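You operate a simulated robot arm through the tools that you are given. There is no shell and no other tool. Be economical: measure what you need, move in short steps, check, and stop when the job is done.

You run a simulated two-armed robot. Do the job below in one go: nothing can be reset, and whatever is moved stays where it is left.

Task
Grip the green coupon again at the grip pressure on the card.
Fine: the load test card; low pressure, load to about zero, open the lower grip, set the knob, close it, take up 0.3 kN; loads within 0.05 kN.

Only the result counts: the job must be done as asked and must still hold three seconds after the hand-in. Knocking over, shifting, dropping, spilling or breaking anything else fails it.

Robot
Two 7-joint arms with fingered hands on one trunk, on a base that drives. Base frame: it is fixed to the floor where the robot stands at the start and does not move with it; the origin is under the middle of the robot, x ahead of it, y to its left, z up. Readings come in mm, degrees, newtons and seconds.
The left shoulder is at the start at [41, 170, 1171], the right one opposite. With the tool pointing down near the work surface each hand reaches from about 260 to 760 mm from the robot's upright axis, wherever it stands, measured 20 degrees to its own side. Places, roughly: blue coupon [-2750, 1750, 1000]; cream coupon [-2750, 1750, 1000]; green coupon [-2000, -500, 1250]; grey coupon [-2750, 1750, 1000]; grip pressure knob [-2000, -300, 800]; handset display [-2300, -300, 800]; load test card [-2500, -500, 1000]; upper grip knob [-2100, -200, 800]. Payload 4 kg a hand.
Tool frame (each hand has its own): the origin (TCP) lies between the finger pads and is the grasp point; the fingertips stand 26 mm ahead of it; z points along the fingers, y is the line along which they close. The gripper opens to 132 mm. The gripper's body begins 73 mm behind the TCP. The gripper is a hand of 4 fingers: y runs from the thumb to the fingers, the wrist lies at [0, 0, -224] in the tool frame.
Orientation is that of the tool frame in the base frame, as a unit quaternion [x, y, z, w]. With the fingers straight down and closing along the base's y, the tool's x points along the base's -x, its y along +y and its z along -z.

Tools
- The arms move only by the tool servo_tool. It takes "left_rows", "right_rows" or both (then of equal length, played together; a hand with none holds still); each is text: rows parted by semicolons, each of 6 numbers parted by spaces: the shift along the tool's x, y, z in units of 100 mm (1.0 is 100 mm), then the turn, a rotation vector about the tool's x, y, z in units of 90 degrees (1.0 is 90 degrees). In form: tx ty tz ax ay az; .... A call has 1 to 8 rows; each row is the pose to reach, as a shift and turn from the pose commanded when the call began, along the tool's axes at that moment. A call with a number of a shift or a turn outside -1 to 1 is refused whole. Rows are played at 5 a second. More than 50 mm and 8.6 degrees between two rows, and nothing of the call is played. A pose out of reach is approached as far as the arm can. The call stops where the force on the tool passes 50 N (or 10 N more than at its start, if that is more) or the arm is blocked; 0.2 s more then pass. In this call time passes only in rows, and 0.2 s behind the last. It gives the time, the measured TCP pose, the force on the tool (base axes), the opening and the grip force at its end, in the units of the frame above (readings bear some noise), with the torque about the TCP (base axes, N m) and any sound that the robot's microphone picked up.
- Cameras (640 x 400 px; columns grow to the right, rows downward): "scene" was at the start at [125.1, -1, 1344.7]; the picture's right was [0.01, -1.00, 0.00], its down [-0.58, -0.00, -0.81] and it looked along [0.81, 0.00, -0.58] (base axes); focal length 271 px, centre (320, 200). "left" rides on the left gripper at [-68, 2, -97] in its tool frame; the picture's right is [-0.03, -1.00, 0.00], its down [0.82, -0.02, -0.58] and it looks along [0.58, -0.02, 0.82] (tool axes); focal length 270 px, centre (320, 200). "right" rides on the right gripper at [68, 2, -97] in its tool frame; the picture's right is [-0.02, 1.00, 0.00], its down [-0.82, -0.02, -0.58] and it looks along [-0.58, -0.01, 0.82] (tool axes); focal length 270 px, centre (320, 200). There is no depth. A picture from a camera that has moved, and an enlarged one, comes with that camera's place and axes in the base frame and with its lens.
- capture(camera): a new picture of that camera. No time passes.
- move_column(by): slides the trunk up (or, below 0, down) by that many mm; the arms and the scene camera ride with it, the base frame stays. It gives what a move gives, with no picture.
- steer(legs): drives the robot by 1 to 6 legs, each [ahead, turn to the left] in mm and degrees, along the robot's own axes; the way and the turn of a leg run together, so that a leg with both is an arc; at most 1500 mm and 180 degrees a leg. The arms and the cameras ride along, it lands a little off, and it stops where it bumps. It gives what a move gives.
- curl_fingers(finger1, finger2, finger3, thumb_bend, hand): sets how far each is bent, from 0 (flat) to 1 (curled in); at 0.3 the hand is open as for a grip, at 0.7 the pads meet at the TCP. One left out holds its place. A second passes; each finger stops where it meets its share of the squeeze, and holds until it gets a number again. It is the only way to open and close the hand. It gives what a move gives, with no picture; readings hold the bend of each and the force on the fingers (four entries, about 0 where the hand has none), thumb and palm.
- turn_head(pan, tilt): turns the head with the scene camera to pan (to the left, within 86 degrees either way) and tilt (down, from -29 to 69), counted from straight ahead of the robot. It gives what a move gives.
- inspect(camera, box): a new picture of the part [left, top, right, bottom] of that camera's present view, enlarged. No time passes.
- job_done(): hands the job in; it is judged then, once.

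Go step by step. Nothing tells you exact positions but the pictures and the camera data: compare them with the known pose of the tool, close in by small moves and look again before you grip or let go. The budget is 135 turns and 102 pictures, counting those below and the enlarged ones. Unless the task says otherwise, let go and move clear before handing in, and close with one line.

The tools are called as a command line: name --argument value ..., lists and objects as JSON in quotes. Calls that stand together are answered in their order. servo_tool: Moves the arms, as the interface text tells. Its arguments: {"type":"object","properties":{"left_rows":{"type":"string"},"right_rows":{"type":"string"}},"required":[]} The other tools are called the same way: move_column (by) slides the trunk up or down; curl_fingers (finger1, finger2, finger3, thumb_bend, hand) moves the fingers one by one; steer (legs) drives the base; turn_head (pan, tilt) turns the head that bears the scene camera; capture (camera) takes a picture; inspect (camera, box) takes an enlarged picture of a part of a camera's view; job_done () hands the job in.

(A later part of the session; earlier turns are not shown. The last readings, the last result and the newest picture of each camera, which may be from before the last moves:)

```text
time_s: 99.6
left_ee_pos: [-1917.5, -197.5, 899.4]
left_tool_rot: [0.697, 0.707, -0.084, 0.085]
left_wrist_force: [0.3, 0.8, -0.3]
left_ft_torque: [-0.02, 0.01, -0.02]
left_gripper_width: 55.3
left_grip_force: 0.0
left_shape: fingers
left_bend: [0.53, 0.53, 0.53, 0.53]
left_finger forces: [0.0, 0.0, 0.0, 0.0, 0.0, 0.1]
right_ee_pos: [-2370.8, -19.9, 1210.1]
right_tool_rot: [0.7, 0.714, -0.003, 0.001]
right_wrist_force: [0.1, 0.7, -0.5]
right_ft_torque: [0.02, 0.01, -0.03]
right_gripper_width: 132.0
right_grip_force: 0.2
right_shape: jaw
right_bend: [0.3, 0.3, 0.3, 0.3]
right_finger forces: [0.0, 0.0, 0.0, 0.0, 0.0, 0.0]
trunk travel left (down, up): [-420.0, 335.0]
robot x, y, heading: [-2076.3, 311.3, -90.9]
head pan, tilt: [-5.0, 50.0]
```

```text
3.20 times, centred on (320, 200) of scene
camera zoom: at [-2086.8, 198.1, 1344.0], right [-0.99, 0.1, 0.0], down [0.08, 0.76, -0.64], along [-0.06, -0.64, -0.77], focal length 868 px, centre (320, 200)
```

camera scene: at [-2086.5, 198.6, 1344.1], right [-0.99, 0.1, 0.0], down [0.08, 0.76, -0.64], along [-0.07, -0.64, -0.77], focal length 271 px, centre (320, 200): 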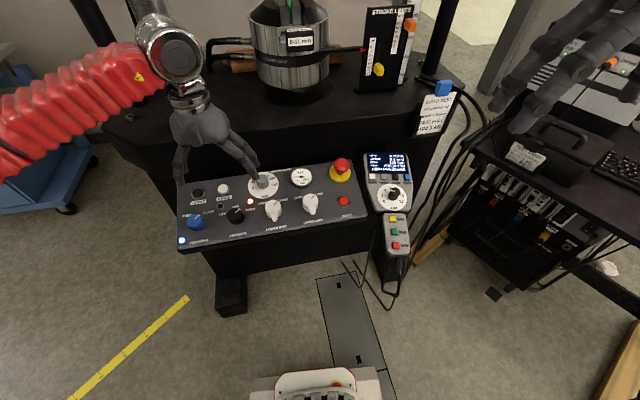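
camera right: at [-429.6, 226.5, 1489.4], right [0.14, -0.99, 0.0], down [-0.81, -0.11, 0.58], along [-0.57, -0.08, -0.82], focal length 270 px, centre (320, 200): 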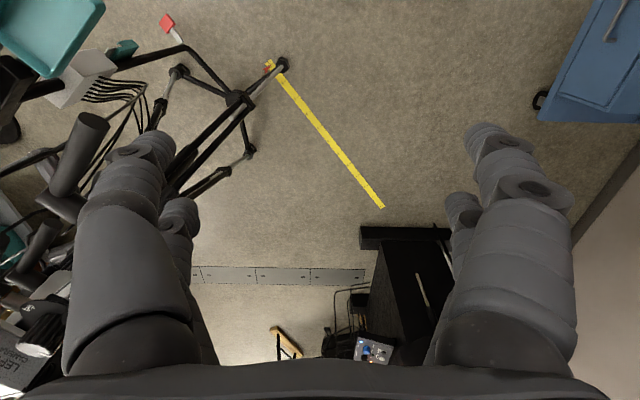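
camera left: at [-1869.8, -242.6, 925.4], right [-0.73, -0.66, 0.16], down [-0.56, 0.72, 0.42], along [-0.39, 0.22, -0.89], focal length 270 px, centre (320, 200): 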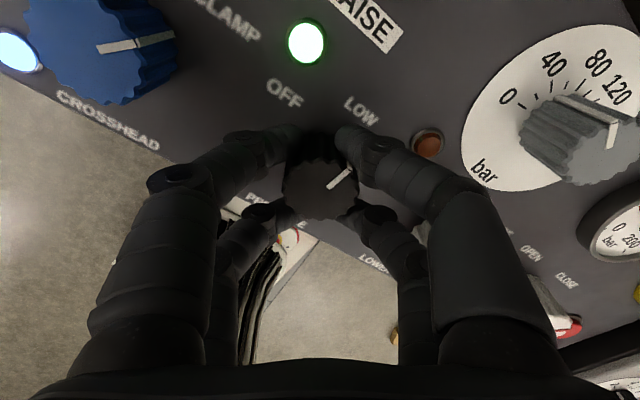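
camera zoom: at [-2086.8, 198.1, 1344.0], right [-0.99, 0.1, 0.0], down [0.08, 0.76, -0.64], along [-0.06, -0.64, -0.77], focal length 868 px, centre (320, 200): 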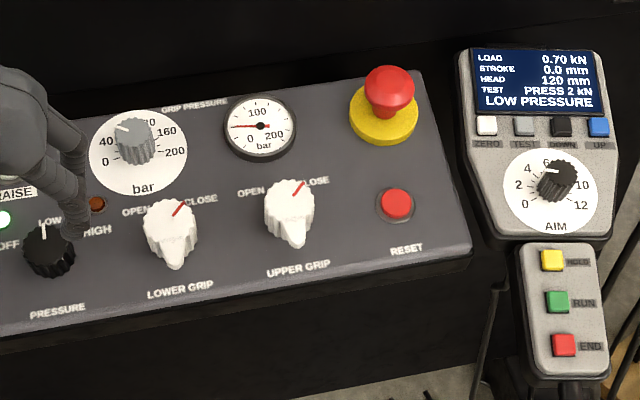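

LOW PRESSURE is confirmed with the load still 0.70 kN. Next is jogging with the handset: I shape the right hand to one pointing digit and bring it closer.

curl_fingers --hand "right" --finger1 1.0 --finger2 1.0 --finger3 1.0 --thumb_bend 0.5

servo_tool --right_rows "-0.3 0.1 0.3 0 -0.09 0;-0.6 0.2 0.6 0 -0.18 0;-0.9 0.3 0.9 0 -0.27 0"

capture --camera "right"

capture --camera "scene"

```text
time_s: 100.6
left_ee_pos: [-1917.0, -197.4, 897.9]
left_tool_rot: [0.696, 0.708, -0.085, 0.086]
left_wrist_force: [-0.6, -0.4, 0.6]
left_ft_torque: [0.0, -0.02, 0.03]
left_gripper_width: 55.2
left_grip_force: 0.0
left_shape: fingers
left_bend: [0.53, 0.53, 0.53, 0.53]
left_finger forces: [0.0, 0.1, 0.0, 0.0, 0.0, 0.0]
right_ee_pos: [-2370.9, -18.0, 1211.5]
right_tool_rot: [0.699, 0.715, -0.002, 0.001]
right_wrist_force: [0.8, 0.2, -0.2]
right_ft_torque: [0.02, 0.0, 0.0]
right_gripper_width: 43.7
right_grip_force: 0.0
right_shape: fingers
right_bend: [1.0, 0.75, 0.75, 0.5]
right_finger forces: [0.0, 0.0, 0.1, 0.1, 0.1, 0.1]
trunk travel left (down, up): [-420.0, 335.0]
robot x, y, heading: [-2081.9, 309.2, -90.8]
head pan, tilt: [-5.0, 50.0]
```

```text
time_s: 101.4
left_ee_pos: [-1916.0, -198.4, 897.9]
left_tool_rot: [0.696, 0.708, -0.084, 0.085]
left_wrist_force: [0.1, -0.1, 0.5]
left_ft_torque: [-0.03, -0.03, 0.01]
left_gripper_width: 55.2
left_grip_force: 0.1
left_shape: fingers
left_bend: [0.53, 0.53, 0.53, 0.53]
left_finger forces: [0.0, 0.0, 0.0, 0.0, 0.0, 0.0]
right_ee_pos: [-2339.7, -108.9, 1120.4]
right_tool_rot: [0.684, 0.698, -0.151, 0.153]
right_wrist_force: [-1.0, 0.5, 0.0]
right_ft_torque: [0.02, 0.01, 0.0]
right_gripper_width: 43.7
right_grip_force: 0.1
right_shape: fingers
right_bend: [1.0, 0.75, 0.75, 0.5]
right_finger forces: [0.0, 0.1, 0.0, 0.0, 0.1, 0.0]
trunk travel left (down, up): [-420.0, 335.0]
robot x, y, heading: [-2073.8, 312.3, -90.6]
head pan, tilt: [-5.0, 50.0]
```

```text
55 pictures are left
camera right: at [-2338.1, -6.4, 1178.3], right [1.0, 0.0, 0.01], down [-0.01, -0.5, 0.87], along [0.0, -0.87, -0.5], focal length 270 px, centre (320, 200)
```

right: 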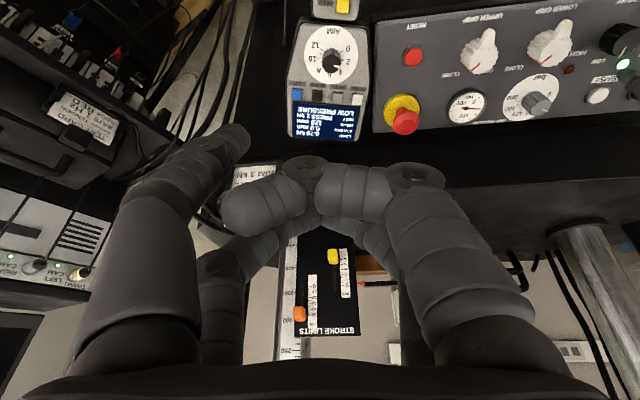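

```text
54 pictures are left
camera scene: at [-2087.0, 197.4, 1343.9], right [-0.99, 0.1, 0.0], down [0.08, 0.76, -0.64], along [-0.06, -0.64, -0.77], focal length 271 px, centre (320, 200)
```

scene: 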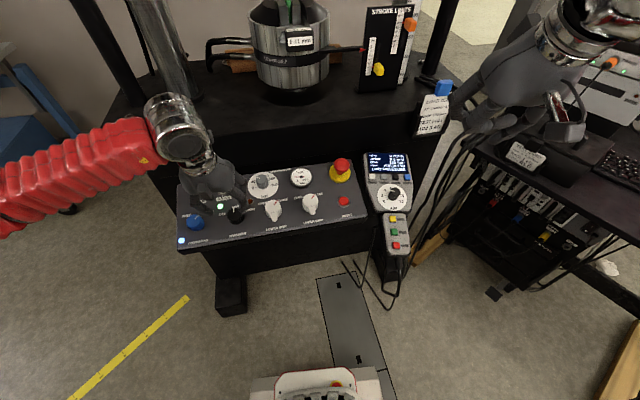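

The extended thumb on the -x side will press. The UP button is near [-2370, -288, 828]; I bring the thumb tip to hover over it in stages.

servo_tool --right_rows "-0.1 0 0.47 0 0 0;-0.2 0.04 0.94 0 0 0"

servo_tool --right_rows "-0.14 0 0.45 0 0 0;-0.28 0.04 0.9 0 0 0"

servo_tool --right_rows "-0.08 0 0.35 0 0 0;-0.16 0 0.65 0 0 0"

capture --camera "right"

inspect --camera "scene" --box '[330, 120, 480, 260]'

```text
time_s: 102.0
left_ee_pos: [-1916.1, -198.2, 898.0]
left_tool_rot: [0.696, 0.709, -0.084, 0.084]
left_wrist_force: [-0.4, 0.3, -0.2]
left_ft_torque: [-0.03, 0.02, 0.0]
left_gripper_width: 55.2
left_grip_force: 0.1
left_shape: fingers
left_bend: [0.53, 0.53, 0.53, 0.53]
left_finger forces: [0.0, 0.1, 0.1, 0.0, 0.1, 0.0]
right_ee_pos: [-2336.3, -166.4, 1042.3]
right_tool_rot: [0.684, 0.698, -0.15, 0.152]
right_wrist_force: [1.1, -0.2, 0.5]
right_ft_torque: [0.01, 0.0, 0.01]
right_gripper_width: 44.1
right_grip_force: 0.1
right_shape: fingers
right_bend: [1.0, 0.75, 0.75, 0.5]
right_finger forces: [0.0, 0.0, 0.1, 0.0, 0.1, 0.0]
trunk travel left (down, up): [-420.0, 335.0]
robot x, y, heading: [-2076.1, 309.4, -90.9]
head pan, tilt: [-5.0, 50.0]
```

```text
time_s: 102.6
left_ee_pos: [-1916.5, -198.6, 897.0]
left_tool_rot: [0.696, 0.708, -0.084, 0.086]
left_wrist_force: [0.2, -0.2, 0.1]
left_ft_torque: [0.03, 0.0, 0.03]
left_gripper_width: 55.3
left_grip_force: 0.1
left_shape: fingers
left_bend: [0.53, 0.53, 0.53, 0.53]
left_finger forces: [0.0, 0.0, 0.0, 0.1, 0.1, 0.1]
right_ee_pos: [-2328.6, -230.7, 973.2]
right_tool_rot: [0.684, 0.698, -0.15, 0.151]
right_wrist_force: [1.1, -0.6, 0.5]
right_ft_torque: [0.02, 0.03, 0.0]
right_gripper_width: 43.8
right_grip_force: 0.1
right_shape: fingers
right_bend: [1.0, 0.75, 0.75, 0.5]
right_finger forces: [0.0, 0.0, 0.1, 0.0, 0.0, 0.0]
trunk travel left (down, up): [-420.0, 335.0]
robot x, y, heading: [-2074.8, 311.6, -90.7]
head pan, tilt: [-5.0, 50.0]
```

```text
time_s: 103.2
left_ee_pos: [-1917.1, -198.2, 898.0]
left_tool_rot: [0.696, 0.708, -0.084, 0.086]
left_wrist_force: [0.3, 0.0, 0.7]
left_ft_torque: [-0.04, -0.02, 0.03]
left_gripper_width: 55.2
left_grip_force: 0.1
left_shape: fingers
left_bend: [0.53, 0.53, 0.53, 0.53]
left_finger forces: [0.0, 0.0, 0.0, 0.1, 0.2, 0.1]
right_ee_pos: [-2329.5, -270.9, 922.9]
right_tool_rot: [0.684, 0.697, -0.151, 0.15]
right_wrist_force: [-0.3, -0.2, -0.1]
right_ft_torque: [0.0, 0.0, 0.01]
right_gripper_width: 43.9
right_grip_force: 0.1
right_shape: fingers
right_bend: [1.0, 0.75, 0.75, 0.5]
right_finger forces: [0.0, 0.1, 0.1, 0.0, 0.0, 0.0]
trunk travel left (down, up): [-420.0, 335.0]
robot x, y, heading: [-2077.0, 308.0, -90.6]
head pan, tilt: [-5.0, 50.0]
```

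```text
53 pictures are left
camera right: at [-2327.8, -168.0, 980.8], right [1.0, 0.0, 0.01], down [-0.01, -0.5, 0.87], along [0.0, -0.87, -0.5], focal length 270 px, centre (320, 200)
```

right: 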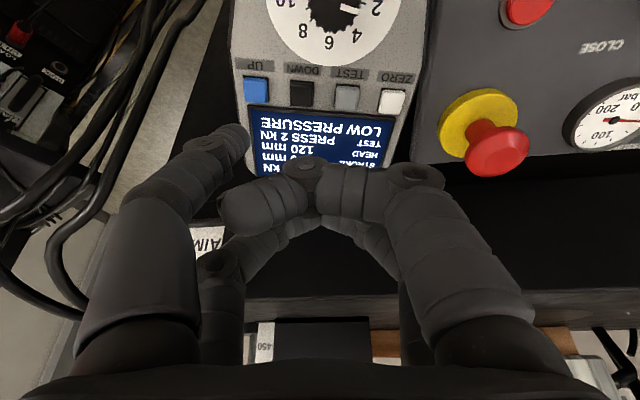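

```text
2.86 times, centred on (405, 190) of scene
camera zoom: at [-2086.8, 197.8, 1344.0], right [-0.99, 0.1, 0.0], down [0.08, 0.76, -0.64], along [-0.06, -0.64, -0.77], focal length 775 px, centre (77, 229)
```

zoom: 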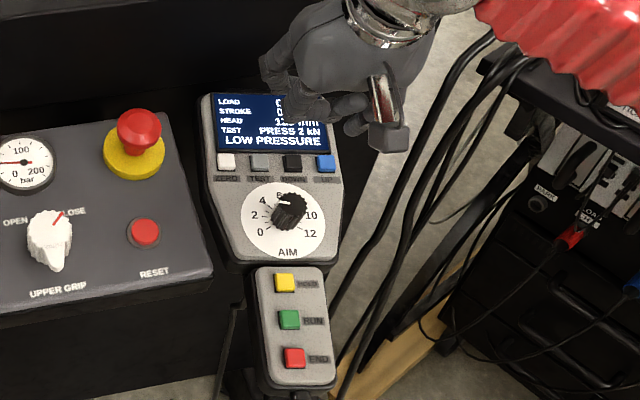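

The thumb tip is about 60 mm from the UP button along the tool axis. I advance 47 mm and check before pressing.

servo_tool --right_rows "0 0 0.25 0 0 0;0.01 0 0.47 0 0 0"

capture --camera "right"

inspect --camera "scene" --box '[340, 130, 430, 220]'

```text
time_s: 103.8
left_ee_pos: [-1915.7, -197.3, 898.3]
left_tool_rot: [0.695, 0.708, -0.085, 0.086]
left_wrist_force: [0.0, -0.1, 0.1]
left_ft_torque: [-0.02, 0.0, -0.03]
left_gripper_width: 54.9
left_grip_force: 0.1
left_shape: fingers
left_bend: [0.53, 0.53, 0.53, 0.53]
left_finger forces: [0.0, 0.1, 0.1, 0.1, 0.0, 0.0]
right_ee_pos: [-2326.8, -290.2, 877.1]
right_tool_rot: [0.684, 0.698, -0.15, 0.151]
right_wrist_force: [0.3, -0.6, 0.2]
right_ft_torque: [-0.01, 0.0, 0.0]
right_gripper_width: 43.6
right_grip_force: 0.0
right_shape: fingers
right_bend: [1.0, 0.75, 0.75, 0.5]
right_finger forces: [0.1, 0.0, 0.0, 0.1, 0.1, 0.1]
trunk travel left (down, up): [-420.0, 335.0]
robot x, y, heading: [-2072.6, 308.3, -90.7]
head pan, tilt: [-5.0, 50.0]
```

```text
51 pictures are left
camera right: at [-2327.1, -186.8, 935.9], right [1.0, 0.0, 0.01], down [-0.01, -0.5, 0.86], along [0.0, -0.86, -0.5], focal length 270 px, centre (320, 200)
```

right: 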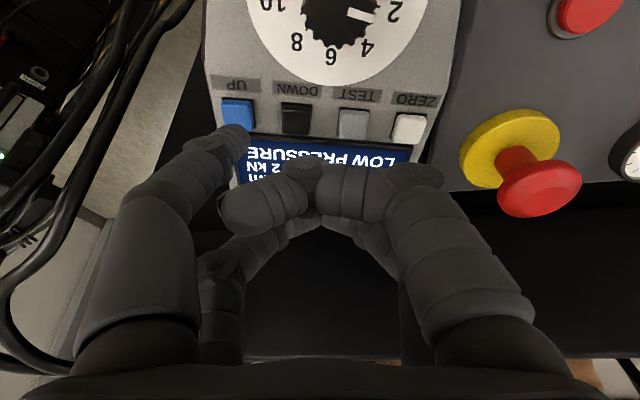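

```text
4.44 times, centred on (385, 175) of scene
camera zoom: at [-2086.9, 197.8, 1344.0], right [-0.99, 0.1, 0.0], down [0.08, 0.76, -0.64], along [-0.06, -0.64, -0.77], focal length 1205 px, centre (31, 311)
```

zoom: 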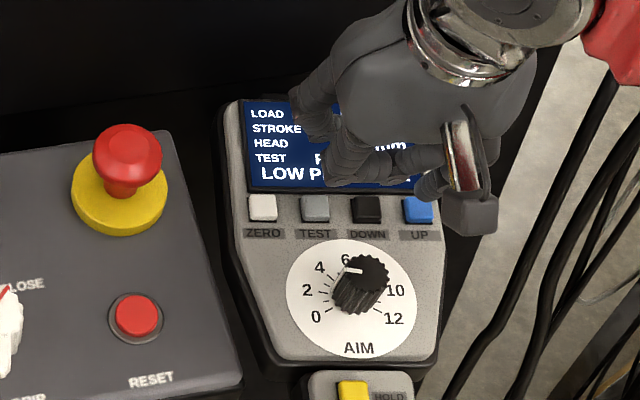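

The tip is nearly over the button but about 6 mm too far forward. I shift back and probe down gently.

servo_tool --right_rows "0.07 0 0 0 0 0;0.07 0 0.08 0 0 0"

capture --camera "right"

```text
time_s: 104.4
left_ee_pos: [-1916.0, -198.6, 897.7]
left_tool_rot: [0.696, 0.708, -0.083, 0.085]
left_wrist_force: [0.3, 0.0, -0.4]
left_ft_torque: [-0.03, 0.0, 0.0]
left_gripper_width: 55.4
left_grip_force: 0.1
left_shape: fingers
left_bend: [0.53, 0.53, 0.53, 0.53]
left_finger forces: [0.0, 0.0, 0.0, 0.0, 0.1, 0.0]
right_ee_pos: [-2326.9, -288.2, 867.2]
right_tool_rot: [0.684, 0.698, -0.15, 0.151]
right_wrist_force: [-0.7, 0.1, 0.2]
right_ft_torque: [0.0, 0.0, -0.03]
right_gripper_width: 44.0
right_grip_force: 0.0
right_shape: fingers
right_bend: [1.0, 0.75, 0.75, 0.5]
right_finger forces: [0.0, 0.0, 0.0, 0.0, 0.0, 0.1]
trunk travel left (down, up): [-420.0, 335.0]
robot x, y, heading: [-2080.6, 309.1, -90.7]
head pan, tilt: [-5.0, 50.0]
```

```text
49 pictures are left
camera right: at [-2326.0, -184.2, 925.2], right [1.0, 0.0, 0.01], down [-0.01, -0.5, 0.86], along [0.0, -0.86, -0.5], focal length 270 px, centre (320, 200)
```

right: 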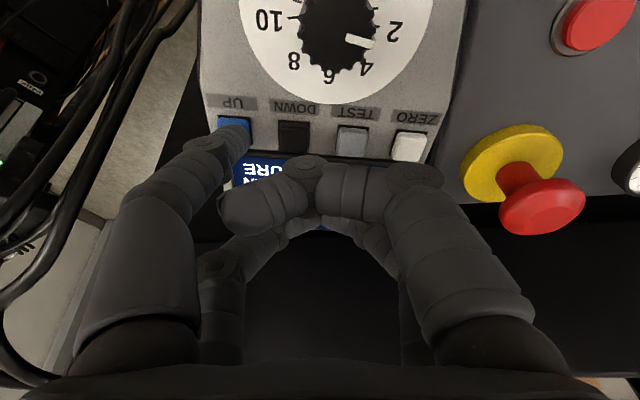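

The tip covers the lower half of the blue button. I make a short press and pull-back.

servo_tool --right_rows "0.02 0 0.1 0 0 0;0.02 0 -0.1 0 0 0"

inspect --camera "scene" --box '[340, 130, 430, 220]'

```text
time_s: 105.0
left_ee_pos: [-1916.1, -197.5, 898.8]
left_tool_rot: [0.696, 0.708, -0.084, 0.086]
left_wrist_force: [0.2, 0.4, 0.2]
left_ft_torque: [0.0, -0.02, -0.03]
left_gripper_width: 55.1
left_grip_force: 0.0
left_shape: fingers
left_bend: [0.53, 0.53, 0.53, 0.53]
left_finger forces: [0.0, 0.0, 0.0, 0.1, 0.0, 0.1]
right_ee_pos: [-2327.2, -281.4, 875.2]
right_tool_rot: [0.684, 0.698, -0.15, 0.151]
right_wrist_force: [-0.4, 0.7, 0.2]
right_ft_torque: [0.0, -0.03, 0.02]
right_gripper_width: 43.8
right_grip_force: 0.1
right_shape: fingers
right_bend: [1.0, 0.75, 0.75, 0.5]
right_finger forces: [0.0, 0.0, 0.1, 0.1, 0.0, 0.1]
trunk travel left (down, up): [-420.0, 335.0]
robot x, y, heading: [-2076.8, 314.0, -90.8]
head pan, tilt: [-5.0, 50.0]
heard: click
```

```text
4.44 times, centred on (385, 175) of scene
camera zoom: at [-2086.8, 198.4, 1344.1], right [-0.99, 0.1, 0.0], down [0.08, 0.76, -0.64], along [-0.06, -0.64, -0.77], focal length 1205 px, centre (31, 311)
```

zoom: 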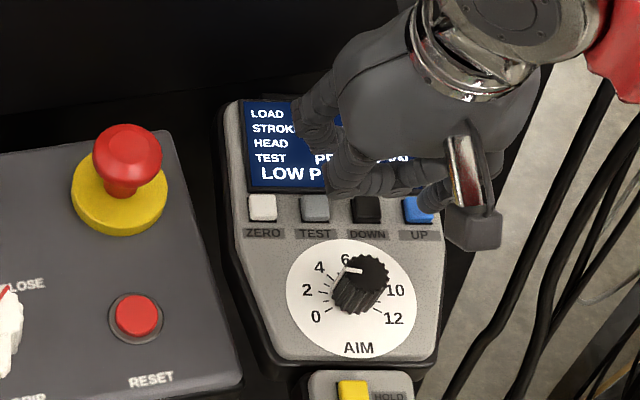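

A click was heard. I move the hand up and to the right to uncover the display.

servo_tool --right_rows "0 0 -0.48 0 0 0;0 -0.3 -0.85 0 0 0;0 -0.7 -1.0 0 0 0;0 -1.0 -1.0 0 0 0"

inspect --camera "scene" --box '[340, 130, 430, 220]'

```text
time_s: 106.0
left_ee_pos: [-1916.4, -197.6, 898.7]
left_tool_rot: [0.696, 0.708, -0.084, 0.086]
left_wrist_force: [0.3, -0.6, 0.2]
left_ft_torque: [0.0, 0.0, 0.03]
left_gripper_width: 55.2
left_grip_force: 0.0
left_shape: fingers
left_bend: [0.53, 0.53, 0.53, 0.53]
left_finger forces: [0.0, 0.1, 0.0, 0.0, 0.1, 0.0]
right_ee_pos: [-2427.4, -240.8, 968.2]
right_tool_rot: [0.683, 0.699, -0.15, 0.151]
right_wrist_force: [0.2, 0.7, -0.5]
right_ft_torque: [-0.03, 0.0, -0.01]
right_gripper_width: 43.8
right_grip_force: 0.0
right_shape: fingers
right_bend: [1.0, 0.75, 0.75, 0.5]
right_finger forces: [0.1, 0.1, 0.1, 0.0, 0.0, 0.0]
trunk travel left (down, up): [-420.0, 335.0]
robot x, y, heading: [-2073.9, 310.3, -91.0]
head pan, tilt: [-5.0, 50.0]
```

```text
4.44 times, centred on (385, 175) of scene
camera zoom: at [-2087.1, 197.9, 1344.0], right [-0.99, 0.1, 0.0], down [0.08, 0.76, -0.64], along [-0.06, -0.64, -0.77], focal length 1205 px, centre (31, 311)
```

zoom: 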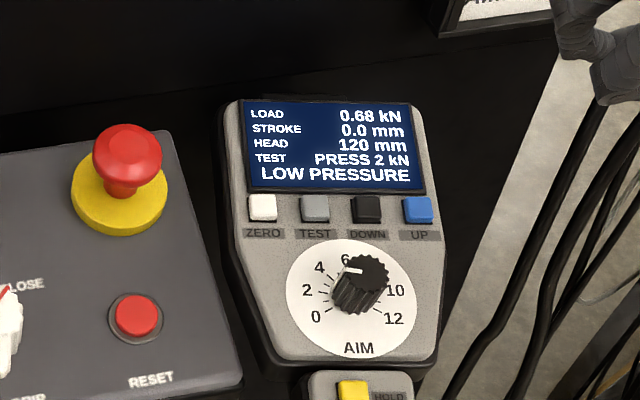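

UP lowers the load (0.70 to 0.68 kN). I go back and hold the button for about a second to learn the rate.

servo_tool --right_rows "0 0.3 0 0 0 0;0 0.7 0.15 0 0 0;0 1.0 0.52 0 0 0;0 1.0 1.0 0 0 0"

servo_tool --right_rows "0 0 0.2 0 0 0;0 0 0.22 0 0 0;0 0 0.22 0 0 0;0 0 0.22 0 0 0;0 0 0.22 0 0 0;0 0 0 0 0 0;0 0 -0.45 0 0 0"

servo_tool --right_rows "0 -0.3 -0.35 0 0 0;0 -0.7 -0.5 0 0 0;0 -1.0 -0.5 0 0 0"

inspect --camera "scene" --box '[340, 130, 430, 220]'

```text
time_s: 107.0
left_ee_pos: [-1916.1, -198.3, 897.4]
left_tool_rot: [0.696, 0.708, -0.083, 0.084]
left_wrist_force: [-1.0, 0.7, -0.2]
left_ft_torque: [0.01, 0.01, -0.01]
left_gripper_width: 55.0
left_grip_force: 0.0
left_shape: fingers
left_bend: [0.53, 0.53, 0.53, 0.53]
left_finger forces: [0.0, 0.0, 0.1, 0.1, 0.0, 0.1]
right_ee_pos: [-2327.2, -280.4, 876.4]
right_tool_rot: [0.684, 0.698, -0.15, 0.152]
right_wrist_force: [0.1, -0.6, -0.2]
right_ft_torque: [0.01, -0.02, 0.02]
right_gripper_width: 44.0
right_grip_force: 0.2
right_shape: fingers
right_bend: [1.0, 0.75, 0.75, 0.5]
right_finger forces: [0.1, 0.0, 0.0, 0.1, 0.1, 0.0]
trunk travel left (down, up): [-420.0, 335.0]
robot x, y, heading: [-2076.0, 311.7, -90.8]
head pan, tilt: [-5.0, 50.0]
```

```text
time_s: 108.6
left_ee_pos: [-1916.8, -197.7, 897.8]
left_tool_rot: [0.696, 0.708, -0.084, 0.085]
left_wrist_force: [0.1, 0.6, -0.4]
left_ft_torque: [0.01, 0.0, 0.03]
left_gripper_width: 55.3
left_grip_force: 0.0
left_shape: fingers
left_bend: [0.53, 0.53, 0.53, 0.53]
left_finger forces: [0.0, 0.0, 0.1, 0.1, 0.1, 0.0]
right_ee_pos: [-2328.2, -263.0, 918.1]
right_tool_rot: [0.684, 0.698, -0.15, 0.152]
right_wrist_force: [-0.7, -0.1, 1.1]
right_ft_torque: [0.01, 0.02, 0.02]
right_gripper_width: 43.5
right_grip_force: 0.3
right_shape: fingers
right_bend: [1.0, 0.75, 0.75, 0.5]
right_finger forces: [0.0, 0.0, 0.0, 0.0, 0.0, 0.1]
trunk travel left (down, up): [-420.0, 335.0]
robot x, y, heading: [-2078.2, 309.4, -90.7]
head pan, tilt: [-5.0, 50.0]
heard: click
```

```text
time_s: 109.4
left_ee_pos: [-1915.8, -196.5, 898.2]
left_tool_rot: [0.696, 0.708, -0.084, 0.086]
left_wrist_force: [-0.1, -0.2, -0.1]
left_ft_torque: [-0.01, -0.02, 0.02]
left_gripper_width: 55.2
left_grip_force: 0.1
left_shape: fingers
left_bend: [0.53, 0.53, 0.53, 0.53]
left_finger forces: [0.0, 0.1, 0.0, 0.1, 0.1, 0.0]
right_ee_pos: [-2429.9, -244.4, 963.5]
right_tool_rot: [0.684, 0.698, -0.149, 0.152]
right_wrist_force: [0.1, -0.4, -0.5]
right_ft_torque: [0.0, -0.03, 0.02]
right_gripper_width: 43.7
right_grip_force: 0.1
right_shape: fingers
right_bend: [1.0, 0.75, 0.75, 0.5]
right_finger forces: [0.1, 0.0, 0.0, 0.1, 0.0, 0.1]
trunk travel left (down, up): [-420.0, 335.0]
robot x, y, heading: [-2081.9, 308.9, -90.9]
head pan, tilt: [-5.0, 50.0]
```

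```text
4.44 times, centred on (385, 175) of scene
camera zoom: at [-2087.1, 198.3, 1344.0], right [-0.99, 0.1, 0.0], down [0.08, 0.76, -0.64], along [-0.06, -0.64, -0.77], focal length 1205 px, centre (31, 311)
```

zoom: 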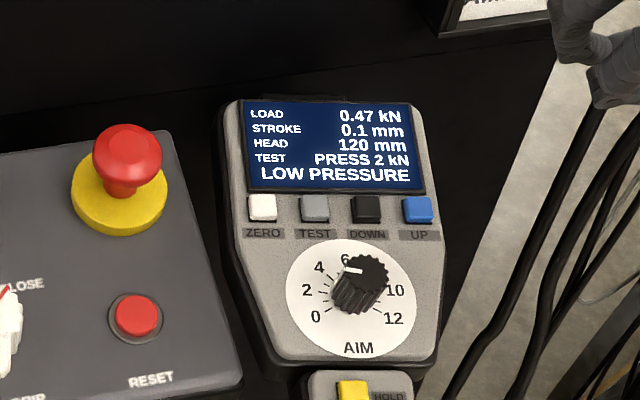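

One second of pressing takes off about 0.21 kN, near 0.047 kN per row. I press for ten row-times to get close to zero.

servo_tool --right_rows "0 0.3 0 0 0 0;0 0.7 0.15 0 0 0;0 1.0 0.5 0 0 0;0 1.0 0.95 0 0 0"

servo_tool --right_rows "0 0 0.2 0 0 0;0 0 0.22 0 0 0;0 0 0.22 0 0 0;0 0 0.22 0 0 0;0 0 0.22 0 0 0;0 0 0.22 0 0 0;0 0 0.22 0 0 0"

servo_tool --right_rows "0 0 0 0 0 0;0 0 0 0 0 0;0 0 -0.22 0 0 0;0 0 -0.67 0 0 0"

servo_tool --right_rows "0 -0.3 -0.35 0 0 0;0 -0.7 -0.5 0 0 0;0 -1.0 -0.5 0 0 0"

inspect --camera "scene" --box '[340, 130, 430, 220]'

```text
time_s: 110.4
left_ee_pos: [-1916.3, -197.8, 898.0]
left_tool_rot: [0.696, 0.708, -0.083, 0.085]
left_wrist_force: [-0.3, -0.5, 0.5]
left_ft_torque: [0.0, 0.03, -0.01]
left_gripper_width: 55.3
left_grip_force: 0.1
left_shape: fingers
left_bend: [0.53, 0.53, 0.53, 0.53]
left_finger forces: [0.1, 0.0, 0.0, 0.0, 0.0, 0.1]
right_ee_pos: [-2326.8, -282.2, 879.3]
right_tool_rot: [0.683, 0.698, -0.149, 0.152]
right_wrist_force: [-0.2, 0.1, -0.4]
right_ft_torque: [0.02, -0.01, 0.04]
right_gripper_width: 43.8
right_grip_force: 0.1
right_shape: fingers
right_bend: [1.0, 0.75, 0.75, 0.5]
right_finger forces: [0.0, 0.0, 0.1, 0.1, 0.1, 0.1]
trunk travel left (down, up): [-420.0, 335.0]
robot x, y, heading: [-2078.6, 312.9, -90.8]
head pan, tilt: [-5.0, 50.0]
```

```text
time_s: 112.0
left_ee_pos: [-1916.0, -197.2, 897.2]
left_tool_rot: [0.696, 0.708, -0.084, 0.086]
left_wrist_force: [0.1, 0.3, 0.0]
left_ft_torque: [-0.01, 0.03, 0.0]
left_gripper_width: 55.4
left_grip_force: 0.1
left_shape: fingers
left_bend: [0.53, 0.53, 0.53, 0.53]
left_finger forces: [0.0, 0.0, 0.1, 0.1, 0.0, 0.0]
right_ee_pos: [-2325.9, -290.5, 858.0]
right_tool_rot: [0.684, 0.698, -0.149, 0.152]
right_wrist_force: [0.3, 0.6, 2.9]
right_ft_torque: [0.05, 0.08, -0.04]
right_gripper_width: 44.1
right_grip_force: 1.4
right_shape: fingers
right_bend: [1.0, 0.75, 0.75, 0.5]
right_finger forces: [0.1, 0.1, 0.0, 0.0, 2.7, 0.0]
trunk travel left (down, up): [-420.0, 335.0]
robot x, y, heading: [-2080.1, 309.7, -90.9]
head pan, tilt: [-5.0, 50.0]
heard: click
```

```text
time_s: 113.0
left_ee_pos: [-1916.7, -196.9, 898.2]
left_tool_rot: [0.696, 0.708, -0.084, 0.086]
left_wrist_force: [0.3, -0.4, 0.9]
left_ft_torque: [0.0, 0.0, -0.01]
left_gripper_width: 55.4
left_grip_force: 0.1
left_shape: fingers
left_bend: [0.53, 0.53, 0.53, 0.53]
left_finger forces: [0.0, 0.1, 0.0, 0.0, 0.1, 0.0]
right_ee_pos: [-2327.7, -261.6, 919.6]
right_tool_rot: [0.684, 0.698, -0.15, 0.15]
right_wrist_force: [0.4, -0.6, -0.4]
right_ft_torque: [0.03, -0.01, 0.03]
right_gripper_width: 43.8
right_grip_force: 0.0
right_shape: fingers
right_bend: [1.0, 0.75, 0.75, 0.5]
right_finger forces: [0.2, 0.0, 0.0, 0.0, 0.0, 0.0]
trunk travel left (down, up): [-420.0, 335.0]
robot x, y, heading: [-2077.4, 311.8, -90.8]
head pan, tilt: [-5.0, 50.0]
```

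```text
time_s: 113.8
left_ee_pos: [-1915.3, -196.9, 896.7]
left_tool_rot: [0.696, 0.708, -0.084, 0.085]
left_wrist_force: [0.2, 0.1, 0.5]
left_ft_torque: [0.01, 0.01, 0.05]
left_gripper_width: 55.3
left_grip_force: 0.1
left_shape: fingers
left_bend: [0.53, 0.53, 0.53, 0.53]
left_finger forces: [0.0, 0.0, 0.0, 0.0, 0.0, 0.0]
right_ee_pos: [-2428.8, -240.5, 966.2]
right_tool_rot: [0.684, 0.697, -0.15, 0.151]
right_wrist_force: [1.0, 0.5, -0.2]
right_ft_torque: [-0.01, -0.02, 0.05]
right_gripper_width: 43.6
right_grip_force: 0.2
right_shape: fingers
right_bend: [1.0, 0.75, 0.75, 0.5]
right_finger forces: [0.1, 0.0, 0.0, 0.1, 0.0, 0.0]
trunk travel left (down, up): [-420.0, 335.0]
robot x, y, heading: [-2075.5, 308.0, -90.5]
head pan, tilt: [-5.0, 50.0]
```

```text
4.44 times, centred on (385, 175) of scene
camera zoom: at [-2087.1, 198.3, 1344.0], right [-0.99, 0.1, 0.0], down [0.08, 0.76, -0.64], along [-0.06, -0.64, -0.77], focal length 1205 px, centre (31, 311)
```

zoom: 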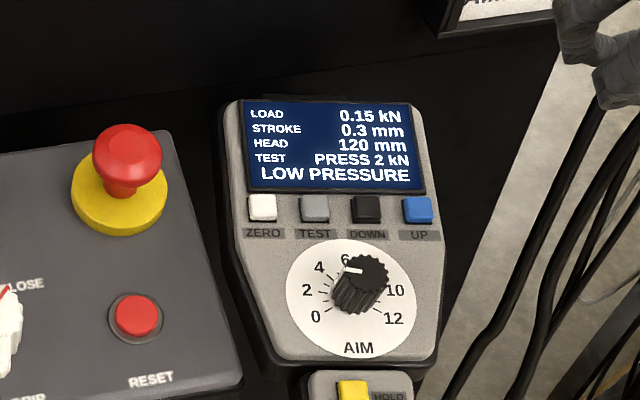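

Load is 0.15 kN. A press of four rows should bring it close to zero.

servo_tool --right_rows "0 0.3 0 0 0 0;0 0.7 0.15 0 0 0;0 1.0 0.5 0 0 0;0 1.0 0.95 0 0 0"

servo_tool --right_rows "0 0 0.2 0 0 0;0 0 0.22 0 0 0;0 0 0.22 0 0 0;0 0 0.22 0 0 0;0 0 0 0 0 0;0 0 -0.45 0 0 0"

servo_tool --right_rows "0 -0.3 -0.35 0 0 0;0 -0.7 -0.5 0 0 0;0 -1.0 -0.5 0 0 0"

inspect --camera "scene" --box '[340, 130, 430, 220]'

```text
time_s: 114.8
left_ee_pos: [-1916.6, -198.8, 897.9]
left_tool_rot: [0.695, 0.709, -0.084, 0.085]
left_wrist_force: [0.1, -0.5, 0.2]
left_ft_torque: [-0.02, 0.01, 0.02]
left_gripper_width: 55.1
left_grip_force: 0.0
left_shape: fingers
left_bend: [0.53, 0.53, 0.53, 0.53]
left_finger forces: [0.1, 0.1, 0.1, 0.1, 0.0, 0.0]
right_ee_pos: [-2328.6, -282.4, 876.1]
right_tool_rot: [0.684, 0.698, -0.15, 0.152]
right_wrist_force: [-0.5, -0.2, -0.6]
right_ft_torque: [0.04, -0.01, -0.01]
right_gripper_width: 43.8
right_grip_force: 0.0
right_shape: fingers
right_bend: [1.0, 0.75, 0.75, 0.5]
right_finger forces: [0.0, 0.0, 0.0, 0.1, 0.0, 0.0]
trunk travel left (down, up): [-420.0, 335.0]
robot x, y, heading: [-2078.7, 308.2, -90.7]
head pan, tilt: [-5.0, 50.0]
```

```text
time_s: 116.2
left_ee_pos: [-1916.4, -198.3, 898.5]
left_tool_rot: [0.696, 0.708, -0.084, 0.086]
left_wrist_force: [0.2, -0.1, -0.3]
left_ft_torque: [0.0, -0.03, -0.03]
left_gripper_width: 55.1
left_grip_force: 0.0
left_shape: fingers
left_bend: [0.53, 0.53, 0.53, 0.53]
left_finger forces: [0.0, 0.0, 0.0, 0.1, 0.0, 0.1]
right_ee_pos: [-2327.9, -261.8, 917.0]
right_tool_rot: [0.684, 0.698, -0.15, 0.152]
right_wrist_force: [0.3, 1.0, -0.5]
right_ft_torque: [-0.01, -0.03, 0.02]
right_gripper_width: 44.0
right_grip_force: 0.0
right_shape: fingers
right_bend: [1.0, 0.75, 0.75, 0.5]
right_finger forces: [0.1, 0.0, 0.0, 0.0, 0.1, 0.1]
trunk travel left (down, up): [-420.0, 335.0]
robot x, y, heading: [-2078.7, 310.0, -90.8]
head pan, tilt: [-5.0, 50.0]
heard: click
```

```text
time_s: 117.0
left_ee_pos: [-1916.7, -196.5, 896.9]
left_tool_rot: [0.696, 0.708, -0.085, 0.085]
left_wrist_force: [0.5, 0.7, 0.7]
left_ft_torque: [-0.01, 0.01, 0.02]
left_gripper_width: 55.1
left_grip_force: 0.0
left_shape: fingers
left_bend: [0.53, 0.53, 0.53, 0.53]
left_finger forces: [0.0, 0.0, 0.0, 0.0, 0.0, 0.0]
right_ee_pos: [-2428.4, -243.7, 965.1]
right_tool_rot: [0.683, 0.698, -0.149, 0.151]
right_wrist_force: [-1.3, -0.3, 0.2]
right_ft_torque: [0.0, -0.02, 0.01]
right_gripper_width: 43.6
right_grip_force: 0.0
right_shape: fingers
right_bend: [1.0, 0.75, 0.75, 0.5]
right_finger forces: [0.0, 0.0, 0.0, 0.0, 0.1, 0.0]
trunk travel left (down, up): [-420.0, 335.0]
robot x, y, heading: [-2075.7, 307.7, -90.6]
head pan, tilt: [-5.0, 50.0]
```

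```text
4.44 times, centred on (385, 175) of scene
camera zoom: at [-2087.1, 198.3, 1344.0], right [-0.99, 0.1, 0.0], down [0.08, 0.76, -0.64], along [-0.06, -0.64, -0.77], focal length 1205 px, centre (31, 311)
```

zoom: 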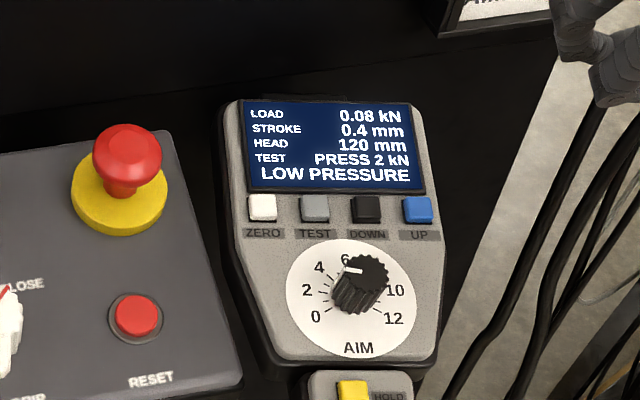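

Load is 0.08 kN, and each press now takes off less. I press six more rows.

servo_tool --right_rows "0 0.3 0 0 0 0;0 0.7 0.15 0 0 0;0 1.0 0.5 0 0 0;0 1.0 0.95 0 0 0"

servo_tool --right_rows "0 0 0.2 0 0 0;0 0 0.22 0 0 0;0 0 0.22 0 0 0;0 0 0.22 0 0 0;0 0 0.22 0 0 0;0 0 0.22 0 0 0;0 0 0 0 0 0;0 0 -0.45 0 0 0"

servo_tool --right_rows "0 -0.3 -0.35 0 0 0;0 -0.7 -0.5 0 0 0;0 -1.0 -0.5 0 0 0"

inspect --camera "scene" --box '[340, 130, 430, 220]'

```text
time_s: 118.0
left_ee_pos: [-1917.0, -198.3, 897.8]
left_tool_rot: [0.696, 0.708, -0.084, 0.085]
left_wrist_force: [-1.3, 0.1, -0.4]
left_ft_torque: [0.01, 0.01, 0.02]
left_gripper_width: 55.3
left_grip_force: 0.1
left_shape: fingers
left_bend: [0.53, 0.53, 0.53, 0.53]
left_finger forces: [0.0, 0.0, 0.1, 0.0, 0.0, 0.0]
right_ee_pos: [-2326.5, -280.6, 875.3]
right_tool_rot: [0.683, 0.698, -0.15, 0.152]
right_wrist_force: [0.1, 0.0, 0.1]
right_ft_torque: [0.04, 0.0, -0.01]
right_gripper_width: 43.9
right_grip_force: 0.0
right_shape: fingers
right_bend: [1.0, 0.75, 0.75, 0.5]
right_finger forces: [0.0, 0.0, 0.0, 0.1, 0.0, 0.0]
trunk travel left (down, up): [-420.0, 335.0]
robot x, y, heading: [-2079.8, 310.2, -90.5]
head pan, tilt: [-5.0, 50.0]
```

```text
time_s: 119.8
left_ee_pos: [-1917.1, -196.6, 897.8]
left_tool_rot: [0.696, 0.708, -0.084, 0.085]
left_wrist_force: [-0.4, 0.4, 0.8]
left_ft_torque: [-0.01, 0.05, 0.01]
left_gripper_width: 55.2
left_grip_force: 0.0
left_shape: fingers
left_bend: [0.53, 0.53, 0.53, 0.53]
left_finger forces: [0.0, 0.0, 0.0, 0.0, 0.0, 0.0]
right_ee_pos: [-2327.9, -260.9, 918.8]
right_tool_rot: [0.684, 0.698, -0.15, 0.151]
right_wrist_force: [0.3, -0.5, 0.7]
right_ft_torque: [-0.01, -0.02, -0.02]
right_gripper_width: 43.9
right_grip_force: 0.0
right_shape: fingers
right_bend: [1.0, 0.75, 0.75, 0.5]
right_finger forces: [0.0, 0.0, 0.1, 0.1, 0.0, 0.0]
trunk travel left (down, up): [-420.0, 335.0]
robot x, y, heading: [-2080.2, 309.3, -91.0]
head pan, tilt: [-5.0, 50.0]
heard: click
```

```text
time_s: 120.6
left_ee_pos: [-1916.9, -197.6, 897.6]
left_tool_rot: [0.696, 0.708, -0.084, 0.086]
left_wrist_force: [0.3, -0.2, 0.6]
left_ft_torque: [-0.02, 0.01, 0.0]
left_gripper_width: 55.1
left_grip_force: 0.0
left_shape: fingers
left_bend: [0.53, 0.53, 0.53, 0.53]
left_finger forces: [0.0, 0.0, 0.0, 0.1, 0.0, 0.0]
right_ee_pos: [-2426.9, -240.9, 961.9]
right_tool_rot: [0.684, 0.698, -0.15, 0.151]
right_wrist_force: [-0.5, 0.3, -0.2]
right_ft_torque: [-0.02, -0.03, -0.04]
right_gripper_width: 43.5
right_grip_force: 0.1
right_shape: fingers
right_bend: [1.0, 0.75, 0.75, 0.5]
right_finger forces: [0.1, 0.0, 0.0, 0.0, 0.1, 0.0]
trunk travel left (down, up): [-420.0, 335.0]
robot x, y, heading: [-2070.7, 311.3, -91.1]
head pan, tilt: [-5.0, 50.0]
```

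```text
4.44 times, centred on (385, 175) of scene
camera zoom: at [-2087.1, 198.3, 1344.0], right [-0.99, 0.1, 0.0], down [0.08, 0.76, -0.64], along [-0.06, -0.64, -0.77], focal length 1205 px, centre (31, 311)
```

zoom: 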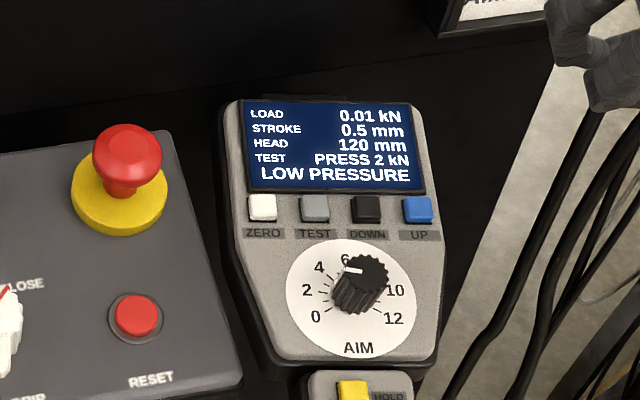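

Load is 0.01 kN. Now the left hand moves over to the lower grip knob near [-2014, -237, 805].

servo_tool --left_rows "-0.05 -0.35 0 0 0 0;-0.1 -0.7 0.1 0 0 0;-0.16 -0.98 0.3 0 0 0"

capture --camera "left"

```text
time_s: 121.4
left_ee_pos: [-2013.3, -223.3, 871.1]
left_tool_rot: [0.696, 0.708, -0.084, 0.086]
left_wrist_force: [-0.1, -0.5, -0.5]
left_ft_torque: [-0.05, 0.02, 0.0]
left_gripper_width: 55.2
left_grip_force: 0.0
left_shape: fingers
left_bend: [0.53, 0.53, 0.53, 0.53]
left_finger forces: [0.1, 0.1, 0.0, 0.0, 0.1, 0.0]
right_ee_pos: [-2426.7, -241.9, 960.9]
right_tool_rot: [0.684, 0.698, -0.15, 0.151]
right_wrist_force: [-0.7, 0.1, 0.1]
right_ft_torque: [-0.02, -0.01, -0.02]
right_gripper_width: 43.7
right_grip_force: 0.1
right_shape: fingers
right_bend: [1.0, 0.75, 0.75, 0.5]
right_finger forces: [0.1, 0.0, 0.1, 0.1, 0.0, 0.0]
trunk travel left (down, up): [-420.0, 335.0]
robot x, y, heading: [-2075.3, 311.7, -91.1]
head pan, tilt: [-5.0, 50.0]
```

```text
42 pictures are left
camera left: at [-2010.9, -265.6, 981.5], right [-1.0, -0.04, 0.01], down [-0.04, 0.93, 0.37], along [-0.02, 0.37, -0.93], focal length 270 px, centre (320, 200)
```

left: 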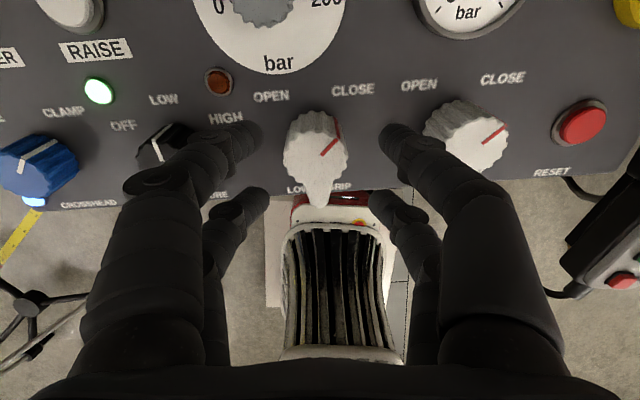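

The knob's nose points to the robot and its red mark to CLOSE. I open slightly, descend over it, and check.

curl_fingers --hand "left" --finger1 0.5 --finger2 0.5 --finger3 0.5 --thumb_bend 0.5

servo_tool --left_rows "0.02 0.01 0.2 0 0 0;0.035 0.01 0.4 0 0 0;0.035 0.01 0.46 0 0 0"

capture --camera "left"

```text
time_s: 122.4
left_ee_pos: [-2013.4, -222.6, 871.4]
left_tool_rot: [0.696, 0.708, -0.084, 0.085]
left_wrist_force: [-0.2, -0.6, 1.2]
left_ft_torque: [0.01, 0.01, 0.0]
left_gripper_width: 65.4
left_grip_force: 0.0
left_shape: fingers
left_bend: [0.5, 0.5, 0.5, 0.5]
left_finger forces: [0.0, 0.0, 0.0, 0.1, 0.0, 0.0]
right_ee_pos: [-2426.7, -242.4, 962.7]
right_tool_rot: [0.684, 0.698, -0.15, 0.151]
right_wrist_force: [0.4, -0.9, 0.0]
right_ft_torque: [0.0, 0.01, -0.01]
right_gripper_width: 43.9
right_grip_force: 0.0
right_shape: fingers
right_bend: [1.0, 0.75, 0.75, 0.5]
right_finger forces: [0.1, 0.0, 0.0, 0.0, 0.1, 0.0]
trunk travel left (down, up): [-420.0, 335.0]
robot x, y, heading: [-2080.2, 310.2, -90.8]
head pan, tilt: [-5.0, 50.0]
```

```text
time_s: 123.2
left_ee_pos: [-2014.1, -228.8, 825.1]
left_tool_rot: [0.696, 0.708, -0.085, 0.086]
left_wrist_force: [0.7, -0.2, -0.1]
left_ft_torque: [-0.01, -0.02, 0.0]
left_gripper_width: 65.6
left_grip_force: 0.1
left_shape: fingers
left_bend: [0.5, 0.5, 0.5, 0.5]
left_finger forces: [0.1, 0.0, 0.0, 0.0, 0.0, 0.0]
right_ee_pos: [-2425.8, -242.8, 961.5]
right_tool_rot: [0.684, 0.698, -0.149, 0.152]
right_wrist_force: [0.6, -0.2, -0.7]
right_ft_torque: [0.0, 0.01, -0.05]
right_gripper_width: 43.5
right_grip_force: 0.1
right_shape: fingers
right_bend: [1.0, 0.75, 0.75, 0.5]
right_finger forces: [0.1, 0.1, 0.0, 0.1, 0.1, 0.0]
trunk travel left (down, up): [-420.0, 335.0]
robot x, y, heading: [-2074.5, 310.2, -90.7]
head pan, tilt: [-5.0, 50.0]
```

```text
41 pictures are left
camera left: at [-2010.3, -272.5, 935.2], right [-1.0, -0.04, 0.01], down [-0.04, 0.93, 0.37], along [-0.02, 0.37, -0.93], focal length 270 px, centre (320, 200)
```

left: 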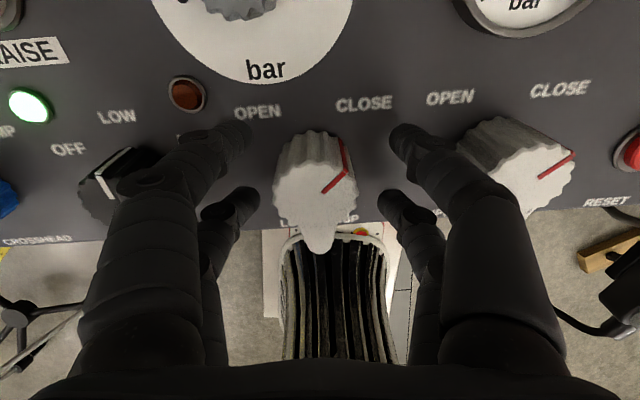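

The knob is centred between the digits. I close on it and turn counter-clockwise.

curl_fingers --hand "left" --finger1 0.75 --finger2 0.75 --finger3 0.75 --thumb_bend 0.75

servo_tool --left_rows "0 0 0 0 0 -0.09;0 0 0 0 0 -0.18;0 0 0 0 0 -0.27;0 0 0 0 0 -0.36;0 0 0 0 0 -0.45;0 0 0 0 0 -0.54;0 0 0 0 0 -0.63;0 0 0 0 0 -0.72"

capture --camera "left"

```text
time_s: 124.2
left_ee_pos: [-2012.8, -229.0, 822.9]
left_tool_rot: [0.696, 0.708, -0.083, 0.085]
left_wrist_force: [1.2, -1.2, -5.7]
left_ft_torque: [0.05, -0.03, 0.03]
left_gripper_width: 12.4
left_grip_force: 15.6
left_shape: fingers
left_bend: [0.66, 0.62, 0.65, 0.68]
left_finger forces: [6.6, 8.6, 7.8, 0.0, 7.7, 0.0]
right_ee_pos: [-2426.2, -241.9, 961.7]
right_tool_rot: [0.684, 0.697, -0.15, 0.151]
right_wrist_force: [-0.4, 0.0, 0.1]
right_ft_torque: [-0.01, 0.02, 0.03]
right_gripper_width: 43.6
right_grip_force: 0.1
right_shape: fingers
right_bend: [1.0, 0.75, 0.75, 0.5]
right_finger forces: [0.0, 0.0, 0.0, 0.1, 0.0, 0.0]
trunk travel left (down, up): [-420.0, 335.0]
robot x, y, heading: [-2076.3, 311.4, -90.7]
head pan, tilt: [-5.0, 50.0]
```

```text
time_s: 126.0
left_ee_pos: [-2012.0, -230.1, 826.2]
left_tool_rot: [0.206, 0.971, -0.116, 0.027]
left_wrist_force: [14.2, -3.2, -14.8]
left_ft_torque: [-0.03, -0.2, -0.03]
left_gripper_width: 12.3
left_grip_force: 16.8
left_shape: fingers
left_bend: [0.65, 0.61, 0.65, 0.69]
left_finger forces: [11.1, 7.4, 5.2, 0.1, 9.1, 0.0]
right_ee_pos: [-2424.8, -243.6, 961.2]
right_tool_rot: [0.685, 0.697, -0.149, 0.15]
right_wrist_force: [0.4, 0.6, 0.4]
right_ft_torque: [-0.02, -0.01, 0.01]
right_gripper_width: 43.6
right_grip_force: 0.2
right_shape: fingers
right_bend: [1.0, 0.75, 0.75, 0.5]
right_finger forces: [0.0, 0.0, 0.0, 0.1, 0.0, 0.1]
trunk travel left (down, up): [-420.0, 335.0]
robot x, y, heading: [-2082.2, 310.1, -91.1]
head pan, tilt: [-5.0, 50.0]
```

```text
40 pictures are left
camera left: at [-1947.7, -233.0, 926.2], right [-0.38, -0.9, 0.22], down [-0.76, 0.44, 0.48], along [-0.53, 0.02, -0.85], focal length 270 px, centre (320, 200)
```

left: 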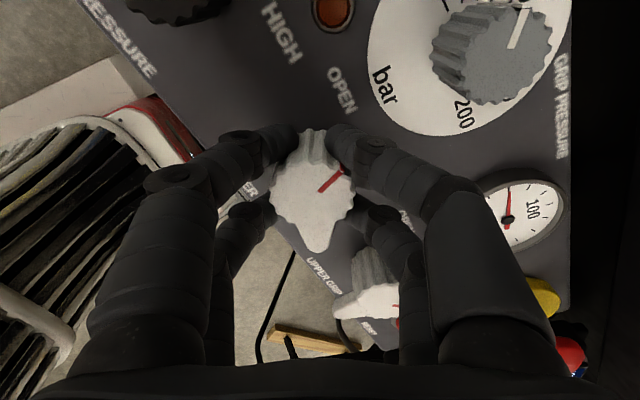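

The knob turned with the hand but the mark has not yet reached OPEN. I turn about 27° further.

servo_tool --left_rows "0 0 0 0 0 -0.09;0 0 0 0 0 -0.18;0 0 0 0 0 -0.27;0 0 0 0 0 -0.31"

capture --camera "left"

inspect --camera "scene" --box '[220, 0, 440, 230]'

```text
time_s: 127.0
left_ee_pos: [-2010.8, -230.7, 825.1]
left_tool_rot: [-0.032, 0.992, -0.118, -0.001]
left_wrist_force: [23.0, 0.1, -10.9]
left_ft_torque: [0.02, -0.53, -0.36]
left_gripper_width: 13.0
left_grip_force: 24.5
left_shape: fingers
left_bend: [0.65, 0.62, 0.67, 0.68]
left_finger forces: [21.7, 6.7, 9.1, 0.1, 11.9, 0.1]
right_ee_pos: [-2424.3, -244.2, 962.4]
right_tool_rot: [0.683, 0.698, -0.15, 0.151]
right_wrist_force: [-0.5, 0.1, -0.5]
right_ft_torque: [0.0, 0.0, -0.01]
right_gripper_width: 43.6
right_grip_force: 0.0
right_shape: fingers
right_bend: [1.0, 0.75, 0.75, 0.5]
right_finger forces: [0.0, 0.0, 0.0, 0.0, 0.1, 0.0]
trunk travel left (down, up): [-420.0, 335.0]
robot x, y, heading: [-2075.8, 311.6, -90.6]
head pan, tilt: [-5.0, 50.0]
```

```text
39 pictures are left
camera left: at [-1942.0, -200.7, 918.4], right [0.09, -0.97, 0.24], down [-0.82, 0.06, 0.57], along [-0.57, -0.25, -0.78], focal length 270 px, centre (320, 200)
```

left: 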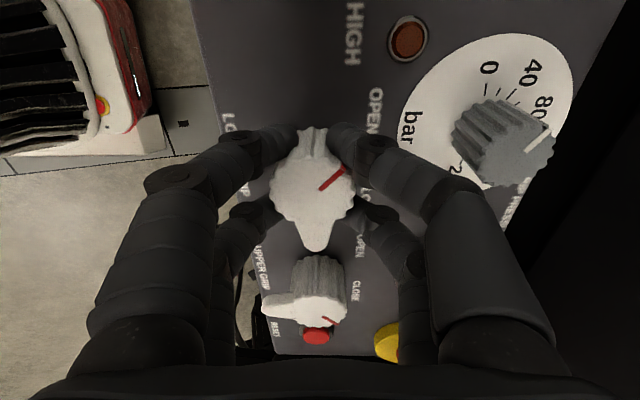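

```text
1.74 times, centred on (330, 115) of scene
camera zoom: at [-2084.4, 197.0, 1343.9], right [-0.99, 0.1, 0.0], down [0.08, 0.76, -0.64], along [-0.07, -0.64, -0.77], focal length 472 px, centre (303, 348)
```

zoom: 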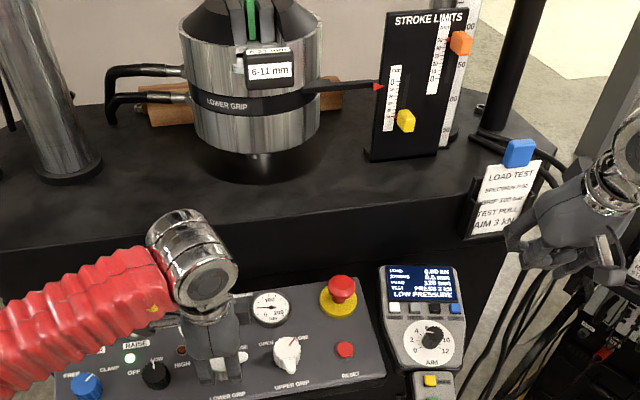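

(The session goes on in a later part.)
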